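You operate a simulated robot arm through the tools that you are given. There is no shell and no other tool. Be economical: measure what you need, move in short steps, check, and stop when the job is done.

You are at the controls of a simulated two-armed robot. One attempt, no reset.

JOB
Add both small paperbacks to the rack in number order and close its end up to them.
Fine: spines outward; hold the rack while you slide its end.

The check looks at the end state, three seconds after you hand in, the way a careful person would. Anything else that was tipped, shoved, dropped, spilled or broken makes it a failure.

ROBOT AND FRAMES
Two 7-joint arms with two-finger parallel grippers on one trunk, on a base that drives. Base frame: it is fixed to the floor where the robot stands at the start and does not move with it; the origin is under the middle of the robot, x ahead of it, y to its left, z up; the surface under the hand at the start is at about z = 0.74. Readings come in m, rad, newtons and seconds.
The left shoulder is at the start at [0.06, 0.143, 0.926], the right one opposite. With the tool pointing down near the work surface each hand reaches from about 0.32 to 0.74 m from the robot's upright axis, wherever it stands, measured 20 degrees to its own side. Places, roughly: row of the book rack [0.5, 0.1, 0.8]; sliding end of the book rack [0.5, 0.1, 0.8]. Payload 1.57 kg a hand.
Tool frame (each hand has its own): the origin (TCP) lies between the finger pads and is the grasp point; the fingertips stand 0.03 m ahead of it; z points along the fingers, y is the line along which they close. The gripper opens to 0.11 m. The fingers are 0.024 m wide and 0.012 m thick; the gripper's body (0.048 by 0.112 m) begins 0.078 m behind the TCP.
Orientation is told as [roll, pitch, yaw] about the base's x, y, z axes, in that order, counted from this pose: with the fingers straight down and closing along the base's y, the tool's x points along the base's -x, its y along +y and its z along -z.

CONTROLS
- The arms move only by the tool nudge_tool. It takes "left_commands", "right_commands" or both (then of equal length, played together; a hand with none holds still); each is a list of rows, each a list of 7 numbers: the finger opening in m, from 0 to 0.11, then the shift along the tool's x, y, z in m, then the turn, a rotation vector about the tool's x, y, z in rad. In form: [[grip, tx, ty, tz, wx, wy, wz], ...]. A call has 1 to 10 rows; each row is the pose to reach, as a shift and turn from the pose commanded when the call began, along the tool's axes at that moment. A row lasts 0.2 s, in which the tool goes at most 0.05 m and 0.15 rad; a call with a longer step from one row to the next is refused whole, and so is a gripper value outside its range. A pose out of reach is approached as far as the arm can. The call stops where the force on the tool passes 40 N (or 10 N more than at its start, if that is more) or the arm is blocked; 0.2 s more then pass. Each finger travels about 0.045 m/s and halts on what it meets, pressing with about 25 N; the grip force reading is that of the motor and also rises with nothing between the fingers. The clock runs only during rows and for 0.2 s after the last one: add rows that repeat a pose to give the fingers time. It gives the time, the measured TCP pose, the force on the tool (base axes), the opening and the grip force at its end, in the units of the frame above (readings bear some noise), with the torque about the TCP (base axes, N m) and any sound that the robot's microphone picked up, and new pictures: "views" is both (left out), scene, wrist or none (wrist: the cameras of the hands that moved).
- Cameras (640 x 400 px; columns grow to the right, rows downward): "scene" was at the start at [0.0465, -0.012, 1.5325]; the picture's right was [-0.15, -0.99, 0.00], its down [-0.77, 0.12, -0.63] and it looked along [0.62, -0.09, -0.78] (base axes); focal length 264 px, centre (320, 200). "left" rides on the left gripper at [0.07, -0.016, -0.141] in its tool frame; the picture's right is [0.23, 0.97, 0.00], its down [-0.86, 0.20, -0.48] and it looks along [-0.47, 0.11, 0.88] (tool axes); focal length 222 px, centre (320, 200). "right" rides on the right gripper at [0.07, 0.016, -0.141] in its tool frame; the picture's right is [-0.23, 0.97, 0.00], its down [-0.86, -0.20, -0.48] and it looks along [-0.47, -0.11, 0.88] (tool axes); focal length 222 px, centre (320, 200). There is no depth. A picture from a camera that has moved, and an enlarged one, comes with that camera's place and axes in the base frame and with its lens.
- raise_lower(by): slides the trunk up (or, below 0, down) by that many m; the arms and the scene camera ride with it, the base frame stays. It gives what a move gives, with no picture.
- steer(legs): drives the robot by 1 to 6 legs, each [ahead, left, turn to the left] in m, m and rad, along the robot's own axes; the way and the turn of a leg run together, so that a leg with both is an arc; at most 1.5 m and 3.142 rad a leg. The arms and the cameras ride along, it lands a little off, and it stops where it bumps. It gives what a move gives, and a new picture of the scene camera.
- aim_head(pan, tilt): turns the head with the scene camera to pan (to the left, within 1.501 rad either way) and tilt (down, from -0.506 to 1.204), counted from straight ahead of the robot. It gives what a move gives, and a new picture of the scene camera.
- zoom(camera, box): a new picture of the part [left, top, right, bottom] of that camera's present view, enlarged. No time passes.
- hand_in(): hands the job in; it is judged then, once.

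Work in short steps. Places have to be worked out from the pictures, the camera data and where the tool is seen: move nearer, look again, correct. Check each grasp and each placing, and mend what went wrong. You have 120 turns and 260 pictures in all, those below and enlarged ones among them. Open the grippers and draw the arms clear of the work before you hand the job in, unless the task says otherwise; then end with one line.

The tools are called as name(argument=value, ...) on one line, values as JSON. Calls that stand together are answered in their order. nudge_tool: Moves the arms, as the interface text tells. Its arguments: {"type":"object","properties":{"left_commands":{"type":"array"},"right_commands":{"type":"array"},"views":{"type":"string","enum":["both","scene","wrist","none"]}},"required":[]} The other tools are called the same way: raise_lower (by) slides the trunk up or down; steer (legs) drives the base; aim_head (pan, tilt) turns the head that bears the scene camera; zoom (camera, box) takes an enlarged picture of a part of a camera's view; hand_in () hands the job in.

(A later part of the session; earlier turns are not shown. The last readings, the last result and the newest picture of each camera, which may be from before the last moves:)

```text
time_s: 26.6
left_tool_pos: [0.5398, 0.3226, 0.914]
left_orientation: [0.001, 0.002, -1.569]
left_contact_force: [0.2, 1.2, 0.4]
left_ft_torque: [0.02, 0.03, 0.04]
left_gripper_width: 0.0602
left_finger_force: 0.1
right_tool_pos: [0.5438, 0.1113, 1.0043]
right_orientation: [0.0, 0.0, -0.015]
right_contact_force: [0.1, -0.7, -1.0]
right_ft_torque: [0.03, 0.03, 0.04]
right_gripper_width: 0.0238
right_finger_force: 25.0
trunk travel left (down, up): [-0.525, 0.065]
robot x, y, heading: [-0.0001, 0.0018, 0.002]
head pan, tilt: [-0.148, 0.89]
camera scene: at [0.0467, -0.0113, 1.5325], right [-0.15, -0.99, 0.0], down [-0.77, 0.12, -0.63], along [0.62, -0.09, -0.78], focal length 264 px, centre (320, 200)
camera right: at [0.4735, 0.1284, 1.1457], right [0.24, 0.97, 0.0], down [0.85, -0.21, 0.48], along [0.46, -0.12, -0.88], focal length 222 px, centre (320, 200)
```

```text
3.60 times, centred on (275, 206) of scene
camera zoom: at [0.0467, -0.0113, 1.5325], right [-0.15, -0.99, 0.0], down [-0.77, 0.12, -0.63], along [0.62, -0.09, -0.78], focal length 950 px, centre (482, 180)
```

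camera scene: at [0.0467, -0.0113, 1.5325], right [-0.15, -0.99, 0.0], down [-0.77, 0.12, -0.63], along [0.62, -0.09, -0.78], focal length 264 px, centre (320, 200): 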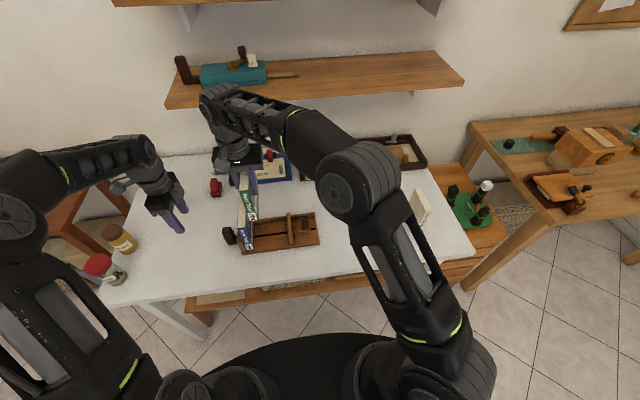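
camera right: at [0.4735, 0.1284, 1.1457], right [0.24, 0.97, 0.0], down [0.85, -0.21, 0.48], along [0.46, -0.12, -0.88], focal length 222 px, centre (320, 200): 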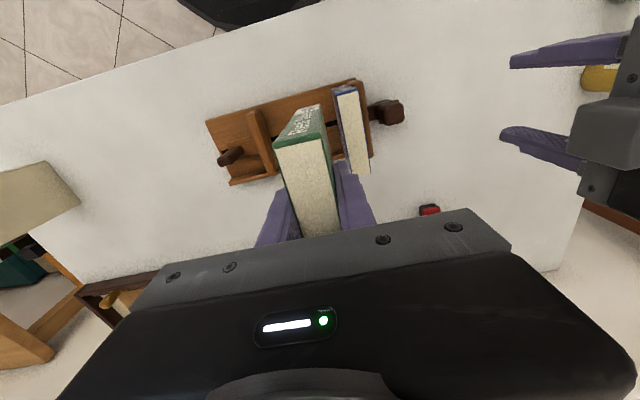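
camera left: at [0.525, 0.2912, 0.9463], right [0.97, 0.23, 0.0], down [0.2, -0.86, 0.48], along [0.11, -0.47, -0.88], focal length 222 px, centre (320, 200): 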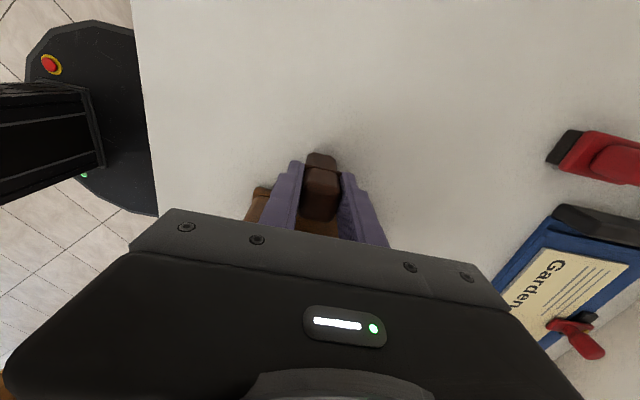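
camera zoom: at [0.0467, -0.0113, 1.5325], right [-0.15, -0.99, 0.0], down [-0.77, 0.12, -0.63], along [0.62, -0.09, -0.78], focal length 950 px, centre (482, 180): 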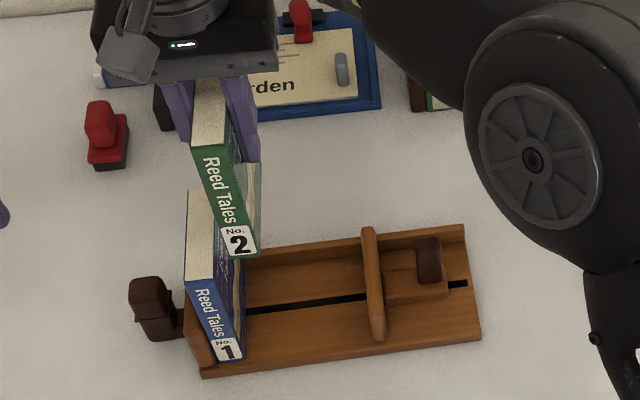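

Book 2 hangs right of book 1 with ~5 mm finger clearance. Shift 4 mm right and lower to just above the rack floor.

nudge_tool(right_commands=[[0.01, 0.002, -0.004, 0.02, 0, 0, 0], [0.01, 0.002, -0.004, 0.05, 0, 0, 0], [0.01, 0.002, -0.004, 0.08, 0, 0, 0], [0.01, 0.002, -0.004, 0.11, 0, 0, 0], [0.01, 0.002, -0.004, 0.13, 0, 0, 0], [0.01, 0.002, -0.004, 0.142, 0, 0, 0], [0.01, 0.002, -0.004, 0.142, 0, 0, 0]])

zoom(camera="scene", box=[205, 170, 325, 261])

```text
time_s: 28.2
left_tool_pos: [0.5405, 0.3224, 0.9146]
left_orientation: [-0.001, 0.0, -1.571]
left_contact_force: [-0.5, -0.5, 0.2]
left_ft_torque: [0.04, 0.03, -0.01]
left_gripper_width: 0.0596
left_finger_force: 0.0
right_tool_pos: [0.5412, 0.1067, 0.8637]
right_orientation: [-0.001, 0.0, -0.016]
right_contact_force: [0.2, 0.5, -2.1]
right_ft_torque: [-0.01, 0.02, 0.03]
right_gripper_width: 0.0235
right_finger_force: 25.2
trunk travel left (down, up): [-0.525, 0.065]
robot x, y, heading: [0.001, -0.0023, -0.0]
head pan, tilt: [-0.148, 0.89]
camera scene: at [0.0465, -0.0119, 1.5325], right [-0.15, -0.99, 0.0], down [-0.77, 0.12, -0.63], along [0.62, -0.09, -0.78], focal length 264 px, centre (320, 200)
camera right: at [0.4727, 0.1238, 1.005], right [0.24, 0.97, 0.0], down [0.85, -0.21, 0.48], along [0.46, -0.12, -0.88], focal length 222 px, centre (320, 200)
```

scene: 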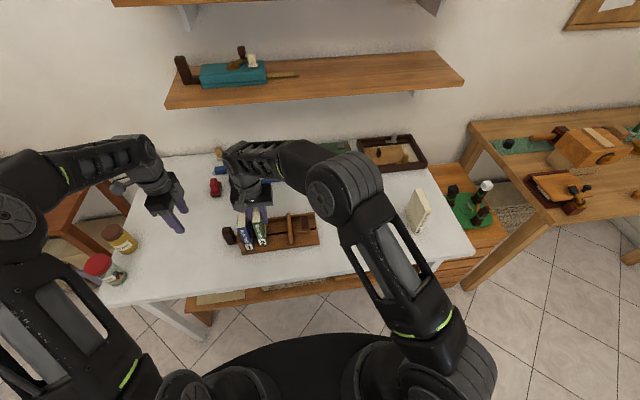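
right: 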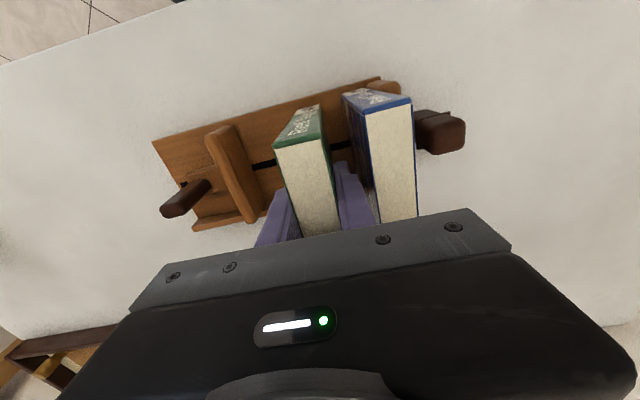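

```text
4.40 times, centred on (265, 216) of scene
camera zoom: at [0.0465, -0.0119, 1.5325], right [-0.15, -0.99, 0.0], down [-0.77, 0.12, -0.63], along [0.62, -0.09, -0.78], focal length 1158 px, centre (562, 132)
```

zoom: 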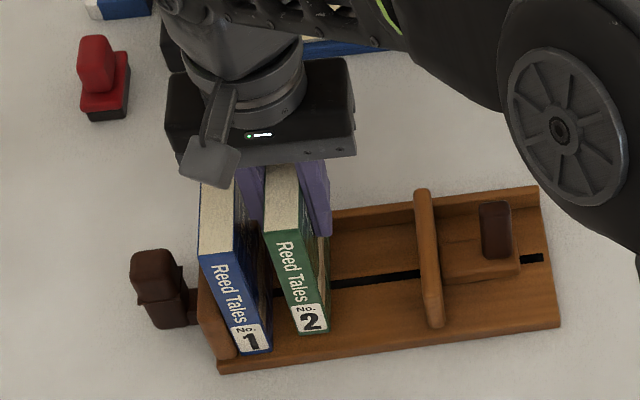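

Alignment matches book 1's spine. Lower in small steps until the floor is felt.

nudge_tool(right_commands=[[0.01, 0, 0, 0.004, 0, 0, 0], [0.01, 0, 0, 0.008, 0, 0, 0], [0.01, 0, 0, 0.011, 0, 0, 0], [0.01, 0, 0, 0.011, 0, 0, 0]], views="none")

zoom(camera="scene", box=[215, 190, 305, 251])

```text
time_s: 29.2
left_tool_pos: [0.5406, 0.323, 0.9158]
left_orientation: [0.001, 0.0, -1.571]
left_contact_force: [-0.6, -0.5, -0.4]
left_ft_torque: [-0.04, 0.01, 0.0]
left_gripper_width: 0.0599
left_finger_force: 0.1
right_tool_pos: [0.5417, 0.106, 0.8516]
right_orientation: [0.0, 0.0, -0.016]
right_contact_force: [-0.3, -0.2, -1.2]
right_ft_torque: [0.01, 0.0, 0.0]
right_gripper_width: 0.0237
right_finger_force: 25.3
trunk travel left (down, up): [-0.525, 0.065]
robot x, y, heading: [-0.0049, 0.0021, -0.005]
head pan, tilt: [-0.148, 0.89]
```

```text
6.56 times, centred on (260, 220) of scene
camera zoom: at [0.0466, -0.0119, 1.5325], right [-0.15, -0.99, 0.0], down [-0.77, 0.12, -0.63], along [0.62, -0.09, -0.78], focal length 1728 px, centre (713, 66)
```

zoom: 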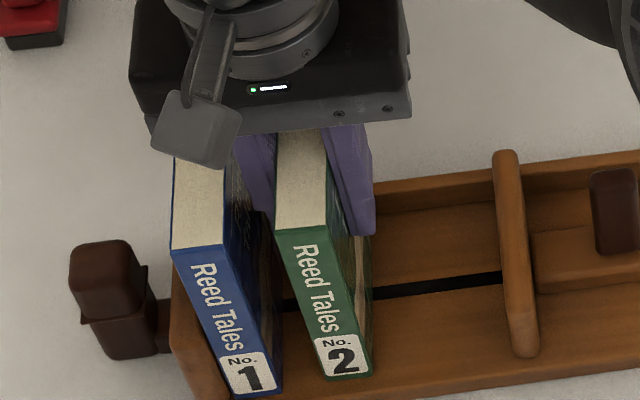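

No contact yet. Continue lowering.

nudge_tool(right_commands=[[0.01, 0, 0, 0.001, 0, 0, 0], [0.01, 0, 0, 0.0025, 0, 0, 0], [0.01, 0, 0, 0.004, 0, 0, 0], [0.01, 0, 0, 0.004, 0, 0, 0]], views="none")

```text
time_s: 30.2
left_tool_pos: [0.5392, 0.3219, 0.9153]
left_orientation: [0.0, 0.0, -1.571]
left_contact_force: [0.4, 0.3, -0.1]
left_ft_torque: [0.01, 0.0, 0.0]
left_gripper_width: 0.0602
left_finger_force: 0.0
right_tool_pos: [0.5417, 0.1068, 0.8501]
right_orientation: [0.003, -0.003, -0.015]
right_contact_force: [1.1, -0.4, 13.2]
right_ft_torque: [-0.05, 0.62, -0.04]
right_gripper_width: 0.0239
right_finger_force: 25.6
trunk travel left (down, up): [-0.525, 0.065]
robot x, y, heading: [0.003, -0.0011, 0.002]
head pan, tilt: [-0.148, 0.89]
```

Floor touched. Ease 1.5 mm, open just a bit (to 36 mm) and check.

nudge_tool(right_commands=[[0.01, 0, 0, -0.0015, 0, 0, 0], [0.025, 0, 0, -0.0015, 0, 0, 0], [0.036, 0, 0, -0.0015, 0, 0, 0], [0.036, 0, 0, -0.0015, 0, 0, 0]], views="none")

zoom(camera="right", box=[220, 60, 460, 260])

zoom(camera="scene", box=[215, 190, 305, 251])

```text
time_s: 31.2
left_tool_pos: [0.5411, 0.3218, 0.9154]
left_orientation: [0.001, 0.0, -1.571]
left_contact_force: [0.7, 0.2, -0.9]
left_ft_torque: [0.02, -0.01, 0.02]
left_gripper_width: 0.0598
left_finger_force: 0.0
right_tool_pos: [0.5422, 0.1059, 0.8493]
right_orientation: [0.001, 0.001, -0.016]
right_contact_force: [0.1, 0.6, 0.0]
right_ft_torque: [-0.03, -0.02, 0.0]
right_gripper_width: 0.0361
right_finger_force: 0.1
trunk travel left (down, up): [-0.525, 0.065]
robot x, y, heading: [0.0004, 0.0019, 0.001]
head pan, tilt: [-0.148, 0.89]
```

```text
2.00 times, centred on (340, 160) of right
camera zoom: at [0.4723, 0.1228, 0.9912], right [0.24, 0.97, 0.0], down [0.85, -0.21, 0.48], along [0.46, -0.12, -0.88], focal length 444 px, centre (280, 280)
```

zoom: 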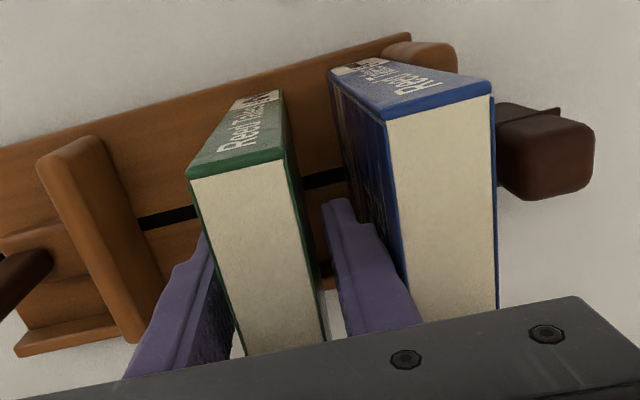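

```text
6.56 times, centred on (260, 220) of scene
camera zoom: at [0.0464, -0.0119, 1.5325], right [-0.15, -0.99, 0.0], down [-0.77, 0.12, -0.63], along [0.62, -0.09, -0.78], focal length 1728 px, centre (713, 66)
```

zoom: 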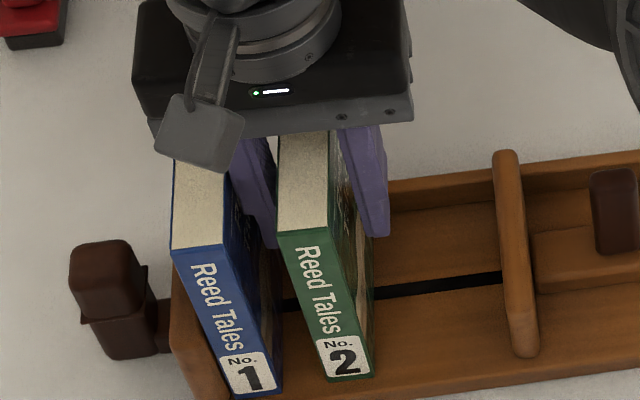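

Book 2 stands free. Rise straight up, then go over to book 3.

nudge_tool(right_commands=[[0.036, 0, 0, -0.02, 0, 0, 0], [0.036, 0, 0, -0.05, 0, 0, 0], [0.036, 0, 0, -0.09, 0, 0, 0], [0.045, 0, 0, -0.13, 0, 0, 0], [0.07, 0, -0.04, -0.14, 0, 0, 0], [0.07, 0, -0.088, -0.14, 0, 0, 0], [0.07, 0, -0.136, -0.14, 0, 0, 0], [0.07, 0, -0.184, -0.14, 0, 0, 0], [0.07, 0, -0.232, -0.14, 0, 0, 0], [0.07, 0.003, -0.28, -0.14, 0, 0, 0]], views="scene")

nudge_tool(right_commands=[[0.07, 0, -0.048, 0, 0, 0, 0.005], [0.07, 0.001, -0.096, 0, 0, 0, 0.01], [0.07, 0.002, -0.144, 0, 0, 0, 0.015], [0.07, 0.003, -0.192, 0, 0, 0, 0.02], [0.07, 0.003, -0.225, 0, 0, 0, 0.024], [0.07, 0.003, -0.246, 0, 0, 0, 0.024], [0.07, 0.003, -0.246, 0, 0, 0, 0.024]], views="wrist")

zoom(camera="right", box=[200, 60, 440, 220])

zoom(camera="scene", box=[205, 180, 335, 261])

```text
time_s: 33.4
left_tool_pos: [0.5398, 0.322, 0.9135]
left_orientation: [0.0, 0.0, -1.572]
left_contact_force: [-0.8, 0.3, 0.5]
left_ft_torque: [0.0, 0.0, -0.02]
left_gripper_width: 0.0601
left_finger_force: 0.1
right_tool_pos: [0.5337, -0.1723, 0.9888]
right_orientation: [0.0, 0.0, -0.013]
right_contact_force: [0.0, 0.1, 0.5]
right_ft_torque: [0.0, -0.01, -0.01]
right_gripper_width: 0.0699
right_finger_force: 0.0
trunk travel left (down, up): [-0.525, 0.065]
robot x, y, heading: [0.0002, -0.0008, 0.001]
head pan, tilt: [-0.148, 0.89]
camera scene: at [0.0463, -0.0128, 1.5326], right [-0.15, -0.99, 0.0], down [-0.77, 0.12, -0.63], along [0.62, -0.09, -0.78], focal length 264 px, centre (320, 200)
```

scene: 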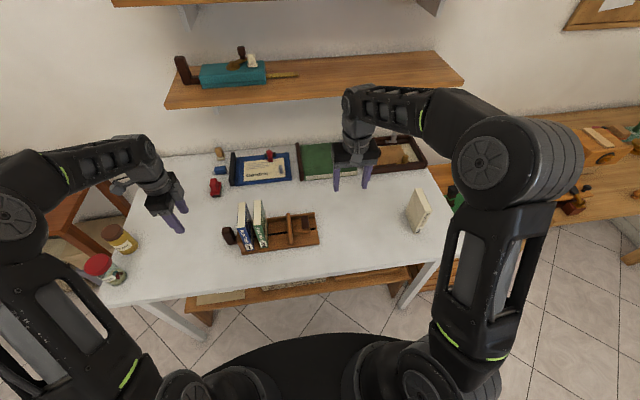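

```text
time_s: 35.0
left_tool_pos: [0.5405, 0.3236, 0.9149]
left_orientation: [0.0, 0.0, -1.571]
left_contact_force: [0.5, 0.1, -0.7]
left_ft_torque: [0.0, -0.01, -0.01]
left_gripper_width: 0.0599
left_finger_force: 0.0
right_tool_pos: [0.5264, -0.4203, 0.9887]
right_orientation: [0.001, -0.001, -0.037]
right_contact_force: [-0.5, -0.2, 0.1]
right_ft_torque: [-0.01, -0.02, 0.05]
right_gripper_width: 0.0699
right_finger_force: 0.1
trunk travel left (down, up): [-0.525, 0.065]
robot x, y, heading: [0.0008, -0.0007, -0.003]
head pan, tilt: [-0.148, 0.89]
camera right: at [0.4587, -0.402, 1.1311], right [0.27, 0.96, 0.0], down [0.85, -0.23, 0.48], along [0.46, -0.13, -0.88], focal length 222 px, centre (320, 200)
```

right: 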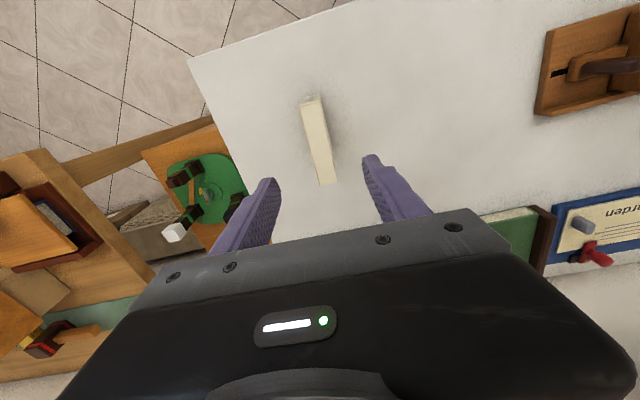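

```text
2.50 times, centred on (320, 140) of right
camera zoom: at [0.4587, -0.402, 1.1311], right [0.27, 0.96, 0.0], down [0.85, -0.23, 0.48], along [0.46, -0.13, -0.88], focal length 555 px, centre (320, 350)
```

zoom: 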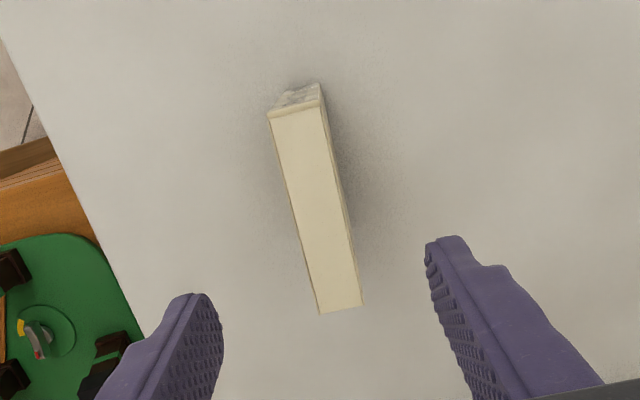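

```text
4.92 times, centred on (270, 220) of scene
camera zoom: at [0.0465, -0.0118, 1.5325], right [-0.15, -0.99, 0.0], down [-0.77, 0.12, -0.63], along [0.62, -0.09, -0.78], focal length 1297 px, centre (566, 99)
```

zoom: 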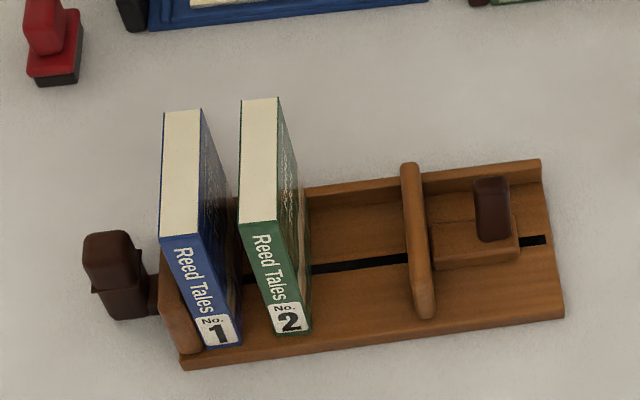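

Book 2 stands upright. Book 3 sits in the same place relative to the hand as book 2 did, so same descent and grip.

nudge_tool(right_commands=[[0.07, 0, -0.001, 0.04, 0, 0, 0], [0.07, 0, -0.001, 0.08, 0, 0, 0], [0.07, 0, -0.001, 0.12, 0, 0, 0], [0.07, 0, -0.001, 0.1535, 0, 0, 0], [0.07, 0, -0.001, 0.1535, 0, 0, 0], [0.05, 0, -0.001, 0.1535, 0, 0, 0], [0.03, 0, -0.001, 0.1535, 0, 0, 0], [0.01, 0, -0.001, 0.1535, 0, 0, 0], [0.01, 0, -0.001, 0.1535, 0, 0, 0]], views="wrist")

```text
time_s: 37.0
left_tool_pos: [0.5409, 0.3226, 0.9153]
left_orientation: [-0.001, 0.0, -1.57]
left_contact_force: [-0.2, 0.5, -0.3]
left_ft_torque: [0.0, 0.0, 0.0]
left_gripper_width: 0.0601
left_finger_force: 0.0
right_tool_pos: [0.5258, -0.4197, 0.8337]
right_orientation: [0.0, -0.001, -0.041]
right_contact_force: [-0.7, 0.9, 0.2]
right_ft_torque: [0.01, -0.02, -0.01]
right_gripper_width: 0.024
right_finger_force: 21.9
trunk travel left (down, up): [-0.525, 0.065]
robot x, y, heading: [-0.0025, -0.0013, -0.003]
head pan, tilt: [-0.148, 0.89]
camera right: at [0.4583, -0.4004, 0.9765], right [0.27, 0.96, 0.0], down [0.85, -0.23, 0.48], along [0.46, -0.13, -0.88], focal length 222 px, centre (320, 200)
```

right: 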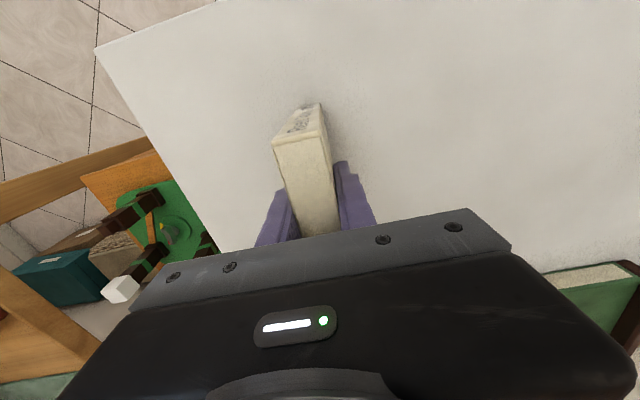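

Gripped (24 mm). Lift, then carry to above the slot right of book 2 (y≈0.063).

nudge_tool(right_commands=[[0.01, 0, 0, -0.015, 0, 0, 0], [0.01, 0, 0, -0.05, 0, 0, 0], [0.01, 0, 0, -0.09, 0, 0, 0], [0.01, 0, 0, -0.13, 0, 0, 0], [0.01, 0, 0, -0.17, 0, 0, 0], [0.01, 0, 0, -0.17, 0, 0, 0]], views="none")

nudge_tool(right_commands=[[0.01, 0, 0.03, 0, 0, 0, -0.005], [0.01, 0.001, 0.075, 0, 0, 0, -0.01], [0.01, 0.001, 0.123, 0, 0, 0, -0.015], [0.01, 0.002, 0.171, 0, 0, 0, -0.02], [0.01, 0.002, 0.219, 0, 0, 0, -0.025], [0.01, 0.003, 0.267, 0, 0, 0, -0.025], [0.01, 0.003, 0.315, 0, 0, 0, -0.025], [0.01, 0.003, 0.363, 0, 0, 0, -0.025], [0.01, 0.004, 0.41, 0, 0, 0, -0.025], [0.01, 0.004, 0.445, 0, 0, 0, -0.025]], views="none")

nudge_tool(right_commands=[[0.01, 0, 0.02, 0, 0, 0, 0], [0.01, 0, 0.038, 0, 0, 0, 0], [0.01, 0, 0.038, 0, 0, 0, 0]])

zoom(camera="scene", box=[205, 150, 345, 261])

zoom(camera="right", box=[180, 60, 420, 220])

```text
time_s: 38.4
left_tool_pos: [0.5402, 0.3221, 0.915]
left_orientation: [0.001, 0.001, -1.571]
left_contact_force: [0.3, -0.4, 0.2]
left_ft_torque: [0.03, 0.02, 0.0]
left_gripper_width: 0.06
left_finger_force: 0.1
right_tool_pos: [0.528, -0.4214, 1.0053]
right_orientation: [0.0, -0.001, -0.038]
right_contact_force: [-0.3, -0.4, -0.9]
right_ft_torque: [-0.03, -0.02, -0.02]
right_gripper_width: 0.0238
right_finger_force: 25.0
trunk travel left (down, up): [-0.525, 0.065]
robot x, y, heading: [-0.0006, -0.0, 0.001]
head pan, tilt: [-0.148, 0.89]
```

```text
time_s: 40.6
left_tool_pos: [0.5409, 0.3225, 0.914]
left_orientation: [0.0, 0.0, -1.572]
left_contact_force: [0.7, 0.2, -0.3]
left_ft_torque: [0.01, -0.02, 0.0]
left_gripper_width: 0.06
left_finger_force: 0.0
right_tool_pos: [0.5395, 0.0245, 1.005]
right_orientation: [0.0, 0.0, -0.017]
right_contact_force: [0.3, -0.3, -1.4]
right_ft_torque: [0.03, 0.0, 0.0]
right_gripper_width: 0.0236
right_finger_force: 24.8
trunk travel left (down, up): [-0.525, 0.065]
robot x, y, heading: [-0.002, -0.0005, -0.002]
head pan, tilt: [-0.148, 0.89]
```

```text
time_s: 41.4
left_tool_pos: [0.5405, 0.3226, 0.9156]
left_orientation: [0.0, 0.0, -1.571]
left_contact_force: [0.2, -0.9, 0.3]
left_ft_torque: [0.0, 0.0, 0.0]
left_gripper_width: 0.0602
left_finger_force: 0.0
right_tool_pos: [0.5414, 0.0619, 1.0046]
right_orientation: [-0.002, 0.0, -0.013]
right_contact_force: [0.3, 0.1, -0.2]
right_ft_torque: [-0.03, 0.01, 0.02]
right_gripper_width: 0.0236
right_finger_force: 25.0
trunk travel left (down, up): [-0.525, 0.065]
robot x, y, heading: [-0.0007, 0.0005, 0.001]
head pan, tilt: [-0.148, 0.89]
camera scene: at [0.0466, -0.012, 1.5325], right [-0.15, -0.99, 0.0], down [-0.77, 0.12, -0.63], along [0.62, -0.09, -0.78], focal length 264 px, centre (320, 200)
camera right: at [0.473, 0.0789, 1.1466], right [0.24, 0.97, 0.0], down [0.85, -0.21, 0.48], along [0.46, -0.12, -0.88], focal length 222 px, centre (320, 200)
```

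scene: 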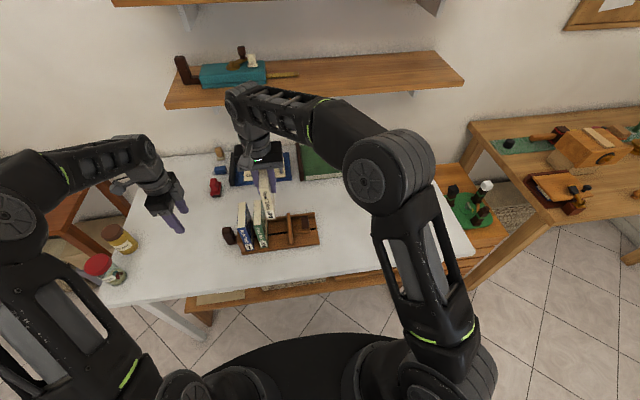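
right: 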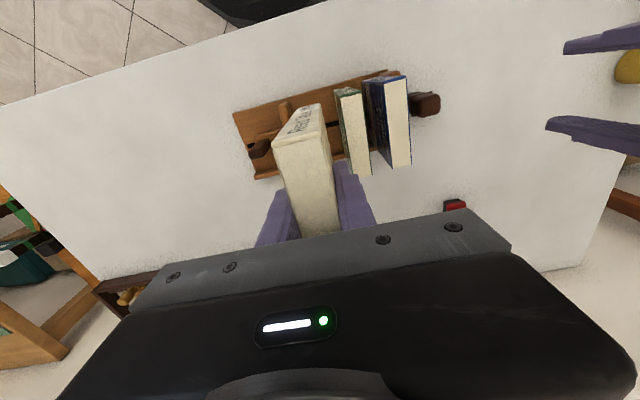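

```text
3.60 times, centred on (275, 206) of scene
camera zoom: at [0.0466, -0.012, 1.5325], right [-0.15, -0.99, 0.0], down [-0.77, 0.12, -0.63], along [0.62, -0.09, -0.78], focal length 950 px, centre (482, 180)
```

zoom: 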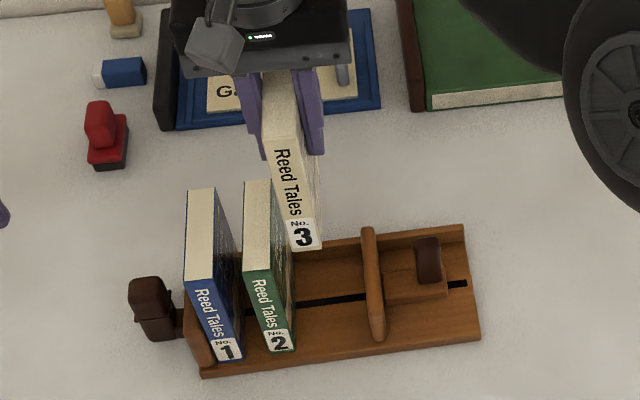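

```text
2.50 times, centred on (300, 140) of right
camera zoom: at [0.473, 0.0789, 1.1466], right [0.24, 0.97, 0.0], down [0.85, -0.21, 0.48], along [0.46, -0.12, -0.88], focal length 555 px, centre (370, 350)
```

zoom: 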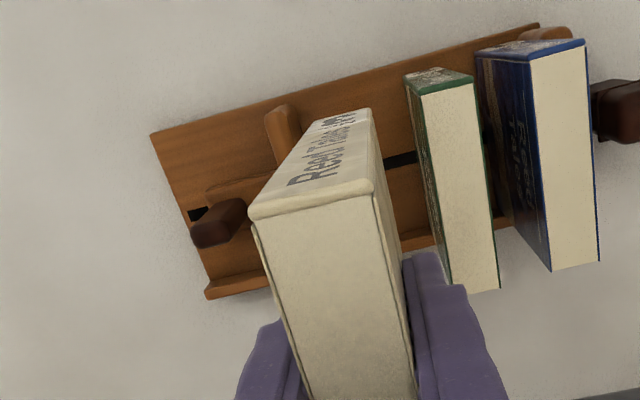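

Clearances: left finger to book 2 ≈ 7 mm, right side free of the plate. Lower to just above the floor.

nudge_tool(right_commands=[[0.01, 0, 0, 0.03, 0, 0, 0], [0.01, 0, 0, 0.06, 0, 0, 0], [0.01, 0, 0, 0.09, 0, 0, 0], [0.01, 0, 0, 0.12, 0, 0, 0], [0.01, 0, 0, 0.14, 0, 0, 0], [0.01, 0, 0, 0.15, 0, 0, 0], [0.01, 0, 0, 0.15, 0, 0, 0]])

zoom(camera="scene", box=[215, 180, 335, 261])

zoom(camera="right", box=[180, 60, 420, 220])

```text
time_s: 43.0
left_tool_pos: [0.5407, 0.3217, 0.9151]
left_orientation: [0.0, -0.001, -1.57]
left_contact_force: [0.3, 0.0, 0.5]
left_ft_torque: [0.01, -0.01, -0.02]
left_gripper_width: 0.0599
left_finger_force: 0.1
right_tool_pos: [0.541, 0.0632, 0.8563]
right_orientation: [-0.001, 0.001, -0.014]
right_contact_force: [-0.8, 0.5, -0.9]
right_ft_torque: [-0.01, -0.02, 0.01]
right_gripper_width: 0.0236
right_finger_force: 24.5
trunk travel left (down, up): [-0.525, 0.065]
robot x, y, heading: [0.0023, -0.0012, 0.005]
head pan, tilt: [-0.148, 0.89]
camera scene: at [0.0466, -0.0119, 1.5325], right [-0.15, -0.99, 0.0], down [-0.77, 0.12, -0.63], along [0.62, -0.09, -0.78], focal length 264 px, centre (320, 200)
camera right: at [0.4726, 0.0794, 0.998], right [0.24, 0.97, 0.0], down [0.85, -0.21, 0.48], along [0.46, -0.12, -0.88], focal length 222 px, centre (320, 200)
```

scene: 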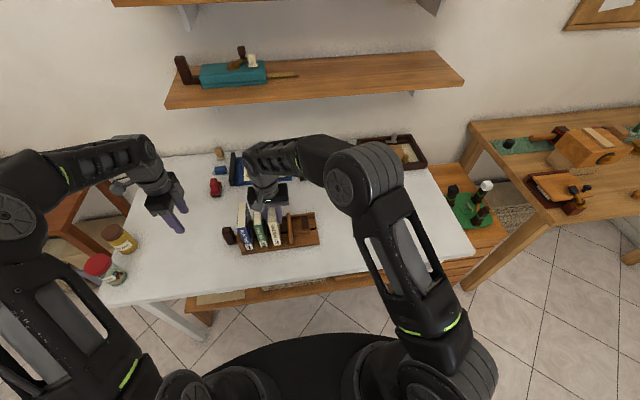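
right: 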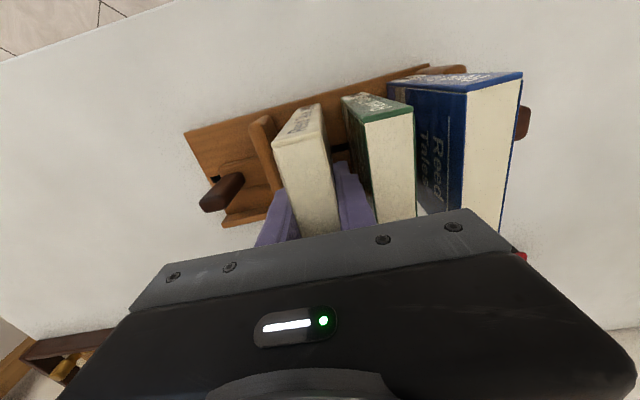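

```text
4.94 times, centred on (275, 220) of scene
camera zoom: at [0.0466, -0.0119, 1.5325], right [-0.15, -0.99, 0.0], down [-0.77, 0.12, -0.63], along [0.62, -0.09, -0.78], focal length 1301 px, centre (542, 99)
```

zoom: 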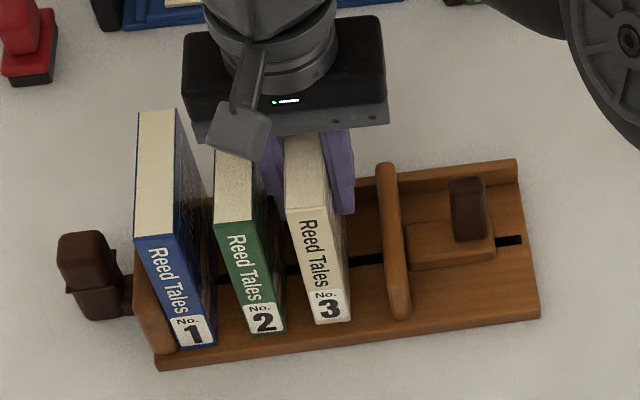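

```text
2.50 times, centred on (300, 140) of right
camera zoom: at [0.4726, 0.0794, 0.998], right [0.24, 0.97, 0.0], down [0.85, -0.21, 0.48], along [0.46, -0.12, -0.88], focal length 555 px, centre (370, 350)
```

zoom: 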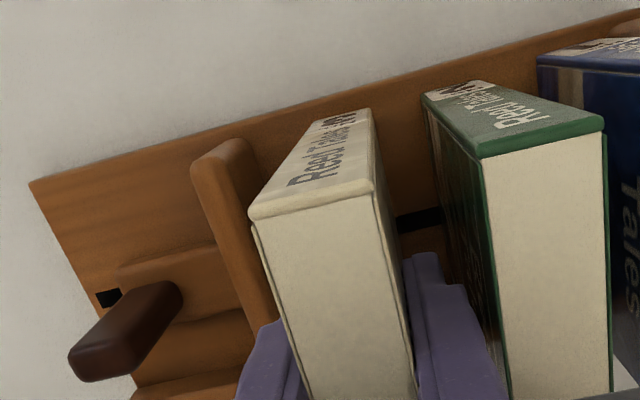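

All spines line up. Lower the last ~7 mm gently.

nudge_tool(right_commands=[[0.01, 0, 0, 0.002, 0, 0, 0], [0.01, 0, 0, 0.004, 0, 0, 0], [0.01, 0, 0, 0.0055, 0, 0, 0], [0.01, 0, 0, 0.007, 0, 0, 0], [0.01, 0, 0, 0.007, 0, 0, 0]], views="none")

```text
time_s: 44.2
left_tool_pos: [0.5404, 0.3225, 0.9148]
left_orientation: [0.0, 0.0, -1.572]
left_contact_force: [0.0, -0.3, -0.2]
left_ft_torque: [-0.03, 0.01, 0.01]
left_gripper_width: 0.0597
left_finger_force: 0.1
right_tool_pos: [0.5416, 0.0619, 0.8492]
right_orientation: [-0.001, 0.001, -0.014]
right_contact_force: [0.2, -0.7, -0.4]
right_ft_torque: [0.03, 0.0, -0.01]
right_gripper_width: 0.024
right_finger_force: 25.2
trunk travel left (down, up): [-0.525, 0.065]
robot x, y, heading: [-0.0001, -0.0018, -0.0]
head pan, tilt: [-0.148, 0.89]
```

Not touching yet; another 3 mm in 1 mm steps.

nudge_tool(right_commands=[[0.01, 0, 0, 0.001, 0, 0, 0], [0.01, 0, 0, 0.002, 0, 0, 0], [0.01, 0, 0, 0.003, 0, 0, 0], [0.01, 0, 0, 0.003, 0, 0, 0]], views="none")

```text
time_s: 45.2
left_tool_pos: [0.5402, 0.3231, 0.9151]
left_orientation: [0.0, -0.001, -1.572]
left_contact_force: [-0.1, -0.6, 0.2]
left_ft_torque: [0.01, -0.01, 0.02]
left_gripper_width: 0.0602
left_finger_force: 0.1
right_tool_pos: [0.5409, 0.0618, 0.848]
right_orientation: [0.001, -0.003, -0.013]
right_contact_force: [3.5, -1.2, 18.2]
right_ft_torque: [-0.08, 0.44, 0.02]
right_gripper_width: 0.0239
right_finger_force: 25.1
trunk travel left (down, up): [-0.525, 0.065]
robot x, y, heading: [-0.0, 0.0017, 0.004]
head pan, tilt: [-0.148, 0.89]
```

Floor reached. Ease up 1.5 mm, open slightly, and check.

nudge_tool(right_commands=[[0.01, 0, 0, -0.0015, 0, 0, 0], [0.025, 0, 0, -0.0015, 0, 0, 0], [0.034, 0, 0, -0.0015, 0, 0, 0], [0.034, 0, 0, -0.0015, 0, 0, 0]], views="none")

zoom(camera="scene", box=[215, 180, 335, 261])

```text
time_s: 46.2
left_tool_pos: [0.5398, 0.3231, 0.9142]
left_orientation: [-0.001, 0.0, -1.57]
left_contact_force: [-0.1, -0.1, 0.1]
left_ft_torque: [0.03, 0.0, -0.02]
left_gripper_width: 0.0601
left_finger_force: 0.1
right_tool_pos: [0.5395, 0.0616, 0.8475]
right_orientation: [0.0, 0.0, -0.012]
right_contact_force: [0.2, 0.7, 0.2]
right_ft_torque: [-0.04, 0.0, 0.0]
right_gripper_width: 0.034
right_finger_force: 0.1
trunk travel left (down, up): [-0.525, 0.065]
robot x, y, heading: [-0.0022, -0.0001, 0.0]
head pan, tilt: [-0.148, 0.89]
```

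```text
4.94 times, centred on (275, 220) of scene
camera zoom: at [0.0464, -0.0119, 1.5325], right [-0.15, -0.99, 0.0], down [-0.77, 0.12, -0.63], along [0.62, -0.09, -0.78], focal length 1301 px, centre (542, 99)
```

zoom: 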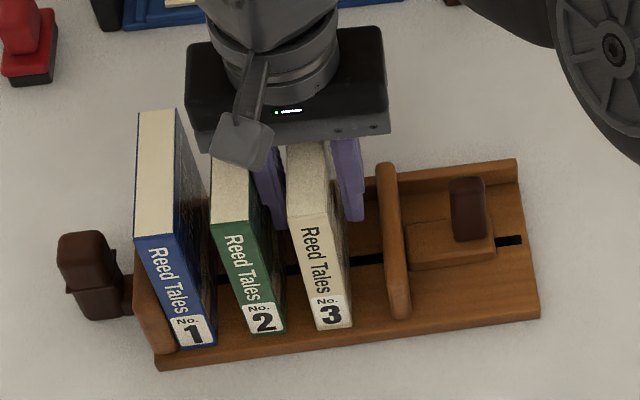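

The left finger may be brushing book 2's top; shift 3 mm right, then rise straight up.

nudge_tool(right_commands=[[0.034, 0, -0.0015, 0, 0, 0, 0], [0.034, 0, -0.003, 0, 0, 0, 0], [0.034, 0, -0.003, 0, 0, 0, 0], [0.034, 0, -0.003, -0.02, 0, 0, 0], [0.034, 0, -0.003, -0.05, 0, 0, 0], [0.034, 0, -0.003, -0.09, 0, 0, 0], [0.034, 0, -0.003, -0.13, 0, 0, 0], [0.05, 0, -0.003, -0.16, 0, 0, 0]], views="none")

zoom(camera="scene", box=[215, 180, 335, 261])

zoom(camera="right", box=[180, 60, 420, 220])

```text
time_s: 48.0
left_tool_pos: [0.5394, 0.3223, 0.914]
left_orientation: [0.001, 0.001, -1.571]
left_contact_force: [-0.5, 0.1, -0.1]
left_ft_torque: [0.0, -0.02, -0.01]
left_gripper_width: 0.06
left_finger_force: 0.1
right_tool_pos: [0.5391, 0.0586, 1.0072]
right_orientation: [-0.001, 0.0, -0.014]
right_contact_force: [-0.7, 0.5, 0.1]
right_ft_torque: [0.01, -0.01, 0.03]
right_gripper_width: 0.05
right_finger_force: 0.1
trunk travel left (down, up): [-0.525, 0.065]
robot x, y, heading: [-0.003, -0.0008, 0.001]
head pan, tilt: [-0.148, 0.89]
```

```text
4.94 times, centred on (275, 220) of scene
camera zoom: at [0.0463, -0.0119, 1.5325], right [-0.15, -0.99, 0.0], down [-0.77, 0.12, -0.63], along [0.62, -0.09, -0.78], focal length 1301 px, centre (542, 99)
```

zoom: 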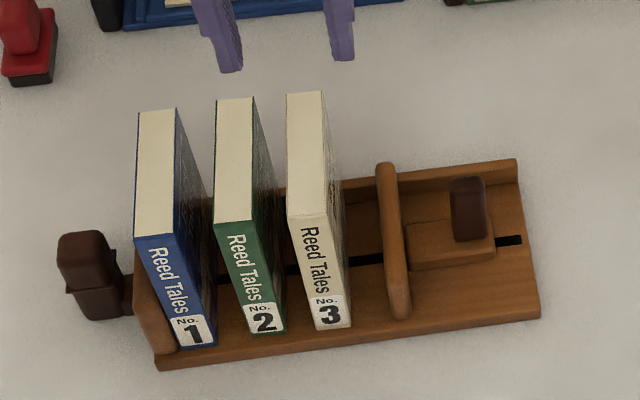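

```text
2.50 times, centred on (300, 140) of right
camera zoom: at [0.4707, 0.076, 1.1496], right [0.24, 0.97, 0.0], down [0.85, -0.21, 0.48], along [0.46, -0.12, -0.88], focal length 555 px, centre (370, 350)
```

zoom: 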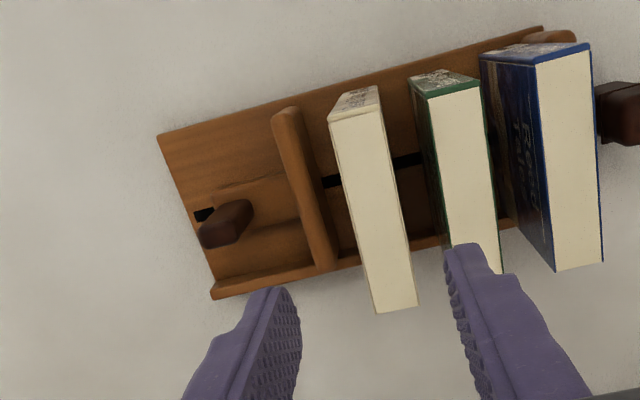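

All three stand upright, 1-2-3, spines aligned. Left hand returns to the rack knob while the right hand yaws and moves over the slider's grip.

nudge_tool(left_commands=[[0.06, -0.02, 0, 0, 0, 0, 0], [0.06, -0.05, 0, 0, 0, 0, 0], [0.06, -0.08, 0, 0, 0, 0, 0], [0.06, -0.1, 0, 0, 0, 0, 0], [0.06, -0.1, 0, 0.03, 0, 0, 0], [0.06, -0.1, 0, 0.06, 0, 0, 0], [0.06, -0.1, 0, 0.09, 0, 0, 0], [0.06, -0.1, 0, 0.11, 0, 0, 0], [0.06, -0.1, 0, 0.11, 0, 0, 0], [0.06, -0.1, 0, 0.11, 0, 0, 0]], right_commands=[[0.05, 0, -0.02, 0, 0, 0, -0.145], [0.05, 0, -0.04, 0, 0, 0, -0.29], [0.05, -0.001, -0.06, 0, 0, 0, -0.435], [0.05, -0.002, -0.08, 0, 0, 0, -0.58], [0.05, -0.003, -0.095, 0, 0, 0, -0.725], [0.05, -0.003, -0.095, 0, 0, 0, -0.87], [0.05, -0.003, -0.095, 0, 0, 0, -1.015], [0.05, -0.003, -0.095, 0, 0, 0, -1.16], [0.05, -0.003, -0.095, 0, 0, 0, -1.305], [0.05, -0.003, -0.095, 0, 0, 0, -1.45]])

nudge_tool(left_commands=[[0.04, 0, 0, 0, 0, 0, 0], [0.02, 0, 0, 0, 0, 0, 0], [0.015, 0, 0, 0, 0, 0, 0], [0.015, 0, 0, 0, 0, 0, 0], [0.015, 0, 0, 0, 0, 0, 0]], right_commands=[[0.05, 0, 0, 0, 0, 0, -0.135], [0.05, 0, 0, 0, 0, 0, -0.135], [0.05, 0, 0, 0, 0, 0, -0.135], [0.05, 0, 0, 0, 0, 0, -0.135], [0.05, 0, 0, 0, 0, 0, -0.135]])

zoom(camera="scene", box=[205, 180, 335, 261])

```text
time_s: 50.2
left_tool_pos: [0.5413, 0.2228, 0.8053]
left_orientation: [0.0, 0.0, -1.571]
left_contact_force: [-0.1, -0.2, -0.4]
left_ft_torque: [-0.02, 0.01, 0.0]
left_gripper_width: 0.06
left_finger_force: 0.0
right_tool_pos: [0.5419, -0.0355, 1.0072]
right_orientation: [0.0, 0.001, 1.438]
right_contact_force: [0.2, 0.2, 0.1]
right_ft_torque: [0.01, 0.03, -0.01]
right_gripper_width: 0.0502
right_finger_force: 0.1
trunk travel left (down, up): [-0.525, 0.065]
robot x, y, heading: [-0.0013, -0.0022, -0.002]
head pan, tilt: [-0.148, 0.89]
camera scene: at [0.0466, -0.012, 1.5325], right [-0.15, -0.99, 0.0], down [-0.77, 0.12, -0.63], along [0.62, -0.09, -0.78], focal length 264 px, centre (320, 200)
camera right: at [0.5176, -0.1031, 1.1495], right [-0.94, 0.35, 0.0], down [0.31, 0.82, 0.48], along [0.17, 0.45, -0.88], focal length 222 px, centre (320, 200)
camera left: at [0.5242, 0.2913, 0.9457], right [0.97, 0.23, 0.0], down [0.2, -0.86, 0.48], along [0.11, -0.47, -0.88], focal length 222 px, centre (320, 200)
```

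scene: 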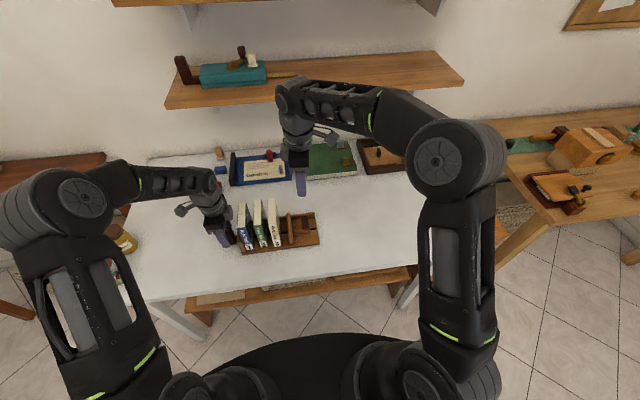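
right: 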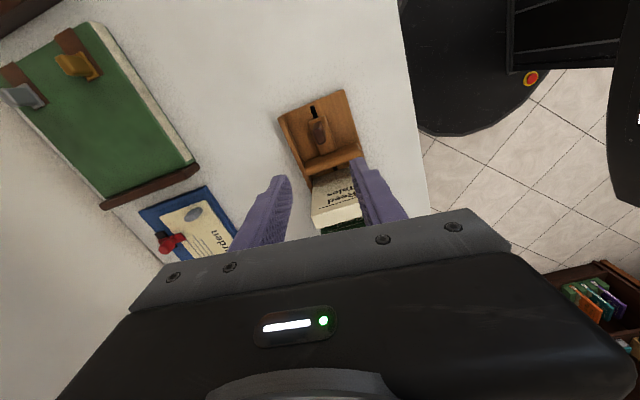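
left: 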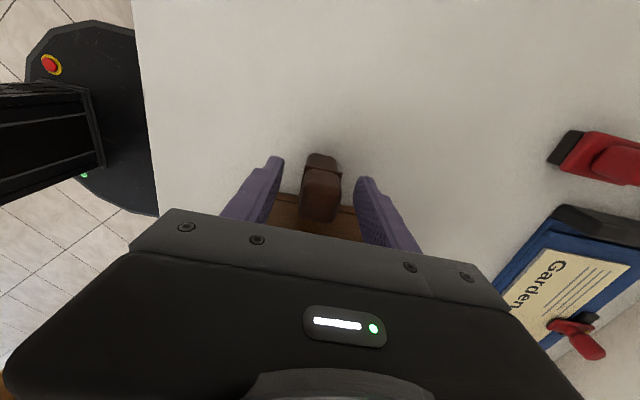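

```text
time_s: 51.4
left_tool_pos: [0.5409, 0.223, 0.804]
left_orientation: [0.001, 0.001, -1.571]
left_contact_force: [1.9, -0.8, 0.6]
left_ft_torque: [-0.07, -0.03, 0.34]
left_gripper_width: 0.0279
left_finger_force: 25.1
right_tool_pos: [0.5431, -0.0359, 1.0078]
right_orientation: [0.0, 0.0, 1.571]
right_contact_force: [0.4, 0.7, -0.1]
right_ft_torque: [-0.01, 0.0, 0.0]
right_gripper_width: 0.0502
right_finger_force: 0.0
trunk travel left (down, up): [-0.525, 0.065]
robot x, y, heading: [-0.0012, 0.002, 0.001]
head pan, tilt: [-0.148, 0.89]
camera scene: at [0.0466, -0.012, 1.5325], right [-0.15, -0.99, 0.0], down [-0.77, 0.12, -0.63], along [0.62, -0.09, -0.78], focal length 264 px, centre (320, 200)
camera right: at [0.5267, -0.1061, 1.1495], right [-0.97, 0.23, 0.0], down [0.2, 0.86, 0.48], along [0.11, 0.47, -0.88], focal length 222 px, centre (320, 200)
camera left: at [0.5243, 0.2912, 0.9459], right [0.97, 0.23, 0.0], down [0.2, -0.85, 0.48], along [0.11, -0.47, -0.88], focal length 222 px, centre (320, 200)
```

scene: 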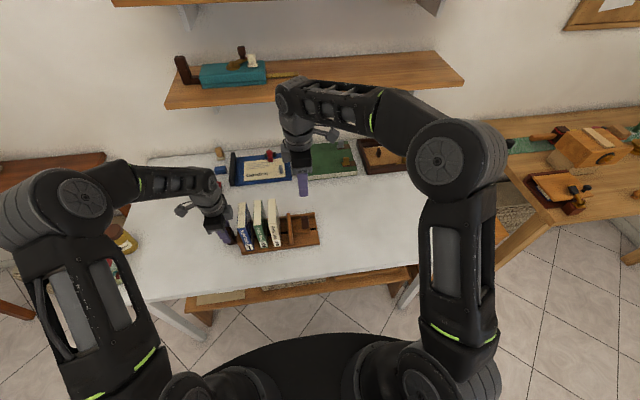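
right: 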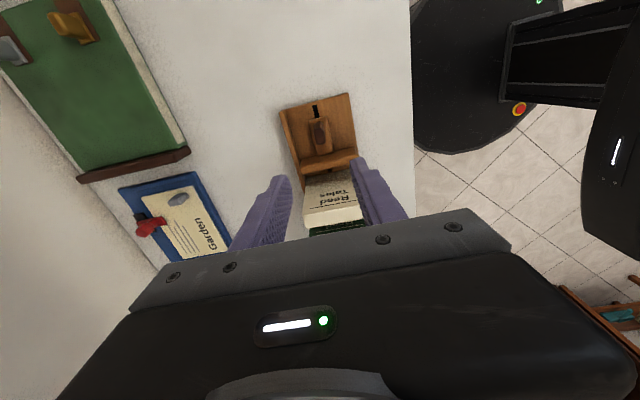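
left: 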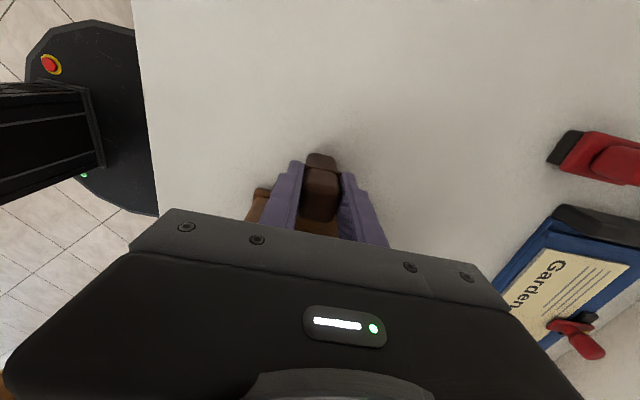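

```text
4.92 times, centred on (270, 220) of scene
camera zoom: at [0.0466, -0.012, 1.5325], right [-0.15, -0.99, 0.0], down [-0.77, 0.12, -0.63], along [0.62, -0.09, -0.78], focal length 1297 px, centre (566, 99)
```

zoom: 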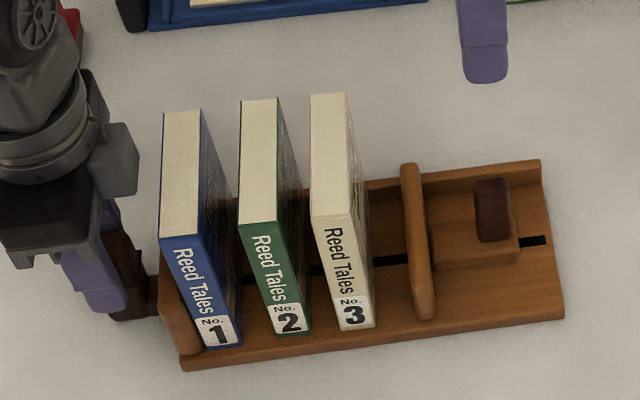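

Rack is held again. Descend the right hand onto the slider's grip and close on it.

nudge_tool(right_commands=[[0.05, 0, 0, 0.04, 0, 0, 0], [0.05, 0, 0, 0.08, 0, 0, 0], [0.05, 0, 0, 0.12, 0, 0, 0], [0.05, 0, 0, 0.16, 0, 0, 0], [0.05, 0, 0, 0.195, 0, 0, 0], [0.05, 0, 0, 0.195, 0, 0, 0], [0.025, 0, 0, 0.195, 0, 0, 0], [0.005, 0, 0, 0.195, 0, 0, 0], [0.005, 0, 0, 0.195, 0, 0, 0], [0.005, 0, 0, 0.195, 0, 0, 0]], views="wrist")

```text
time_s: 53.6
left_tool_pos: [0.5407, 0.2238, 0.8044]
left_orientation: [0.001, -0.001, -1.57]
left_contact_force: [2.6, 1.4, 1.0]
left_ft_torque: [0.1, 0.03, 0.24]
left_gripper_width: 0.0279
left_finger_force: 25.2
right_tool_pos: [0.5417, -0.0358, 0.8129]
right_orientation: [0.001, -0.001, 1.57]
right_contact_force: [-2.2, 0.0, -0.4]
right_ft_torque: [0.05, -0.13, 0.28]
right_gripper_width: 0.0146
right_finger_force: 25.2
trunk travel left (down, up): [-0.525, 0.065]
robot x, y, heading: [-0.0043, 0.0011, -0.003]
head pan, tilt: [-0.148, 0.89]
camera right: at [0.5265, -0.106, 0.9547], right [-0.97, 0.23, 0.0], down [0.2, 0.86, 0.48], along [0.11, 0.47, -0.88], focal length 222 px, centre (320, 200)
```

right: 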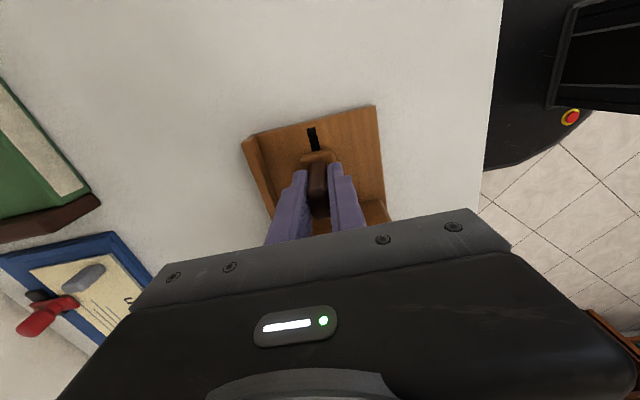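

Gripped. Slide toward the books slowly, 4 cm first.

nudge_tool(right_commands=[[0.005, -0.006, 0, 0, 0, 0, 0], [0.005, -0.012, 0, 0, 0, 0, 0], [0.005, -0.018, 0, 0, 0, 0, 0], [0.005, -0.022, 0, 0, 0, 0, 0], [0.005, -0.026, 0, 0, 0, 0, 0], [0.005, -0.029, 0, 0, 0, 0, 0], [0.005, -0.032, 0, 0, 0, 0, 0], [0.005, -0.035, 0, 0, 0, 0, 0], [0.005, -0.038, 0, 0, 0, 0, 0], [0.005, -0.04, 0, 0, 0, 0, 0]], views="none")

zoom(camera="scene", box=[205, 180, 335, 261])

```text
time_s: 55.8
left_tool_pos: [0.5406, 0.2221, 0.8043]
left_orientation: [0.0, -0.001, -1.572]
left_contact_force: [1.1, 6.8, 2.1]
left_ft_torque: [-0.4, -0.04, 0.15]
left_gripper_width: 0.0278
left_finger_force: 25.2
right_tool_pos: [0.5416, 0.0041, 0.8129]
right_orientation: [0.001, 0.0, 1.57]
right_contact_force: [-0.6, -5.3, -1.2]
right_ft_torque: [0.19, -0.19, 0.24]
right_gripper_width: 0.0147
right_finger_force: 24.9
trunk travel left (down, up): [-0.525, 0.065]
robot x, y, heading: [-0.0016, 0.0015, 0.001]
head pan, tilt: [-0.148, 0.89]
```

```text
4.92 times, centred on (270, 220) of scene
camera zoom: at [0.0465, -0.0119, 1.5325], right [-0.15, -0.99, 0.0], down [-0.77, 0.12, -0.63], along [0.62, -0.09, -0.78], focal length 1297 px, centre (566, 99)
```

zoom: 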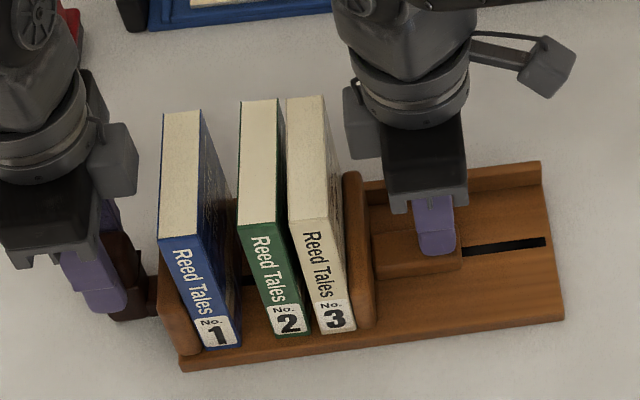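

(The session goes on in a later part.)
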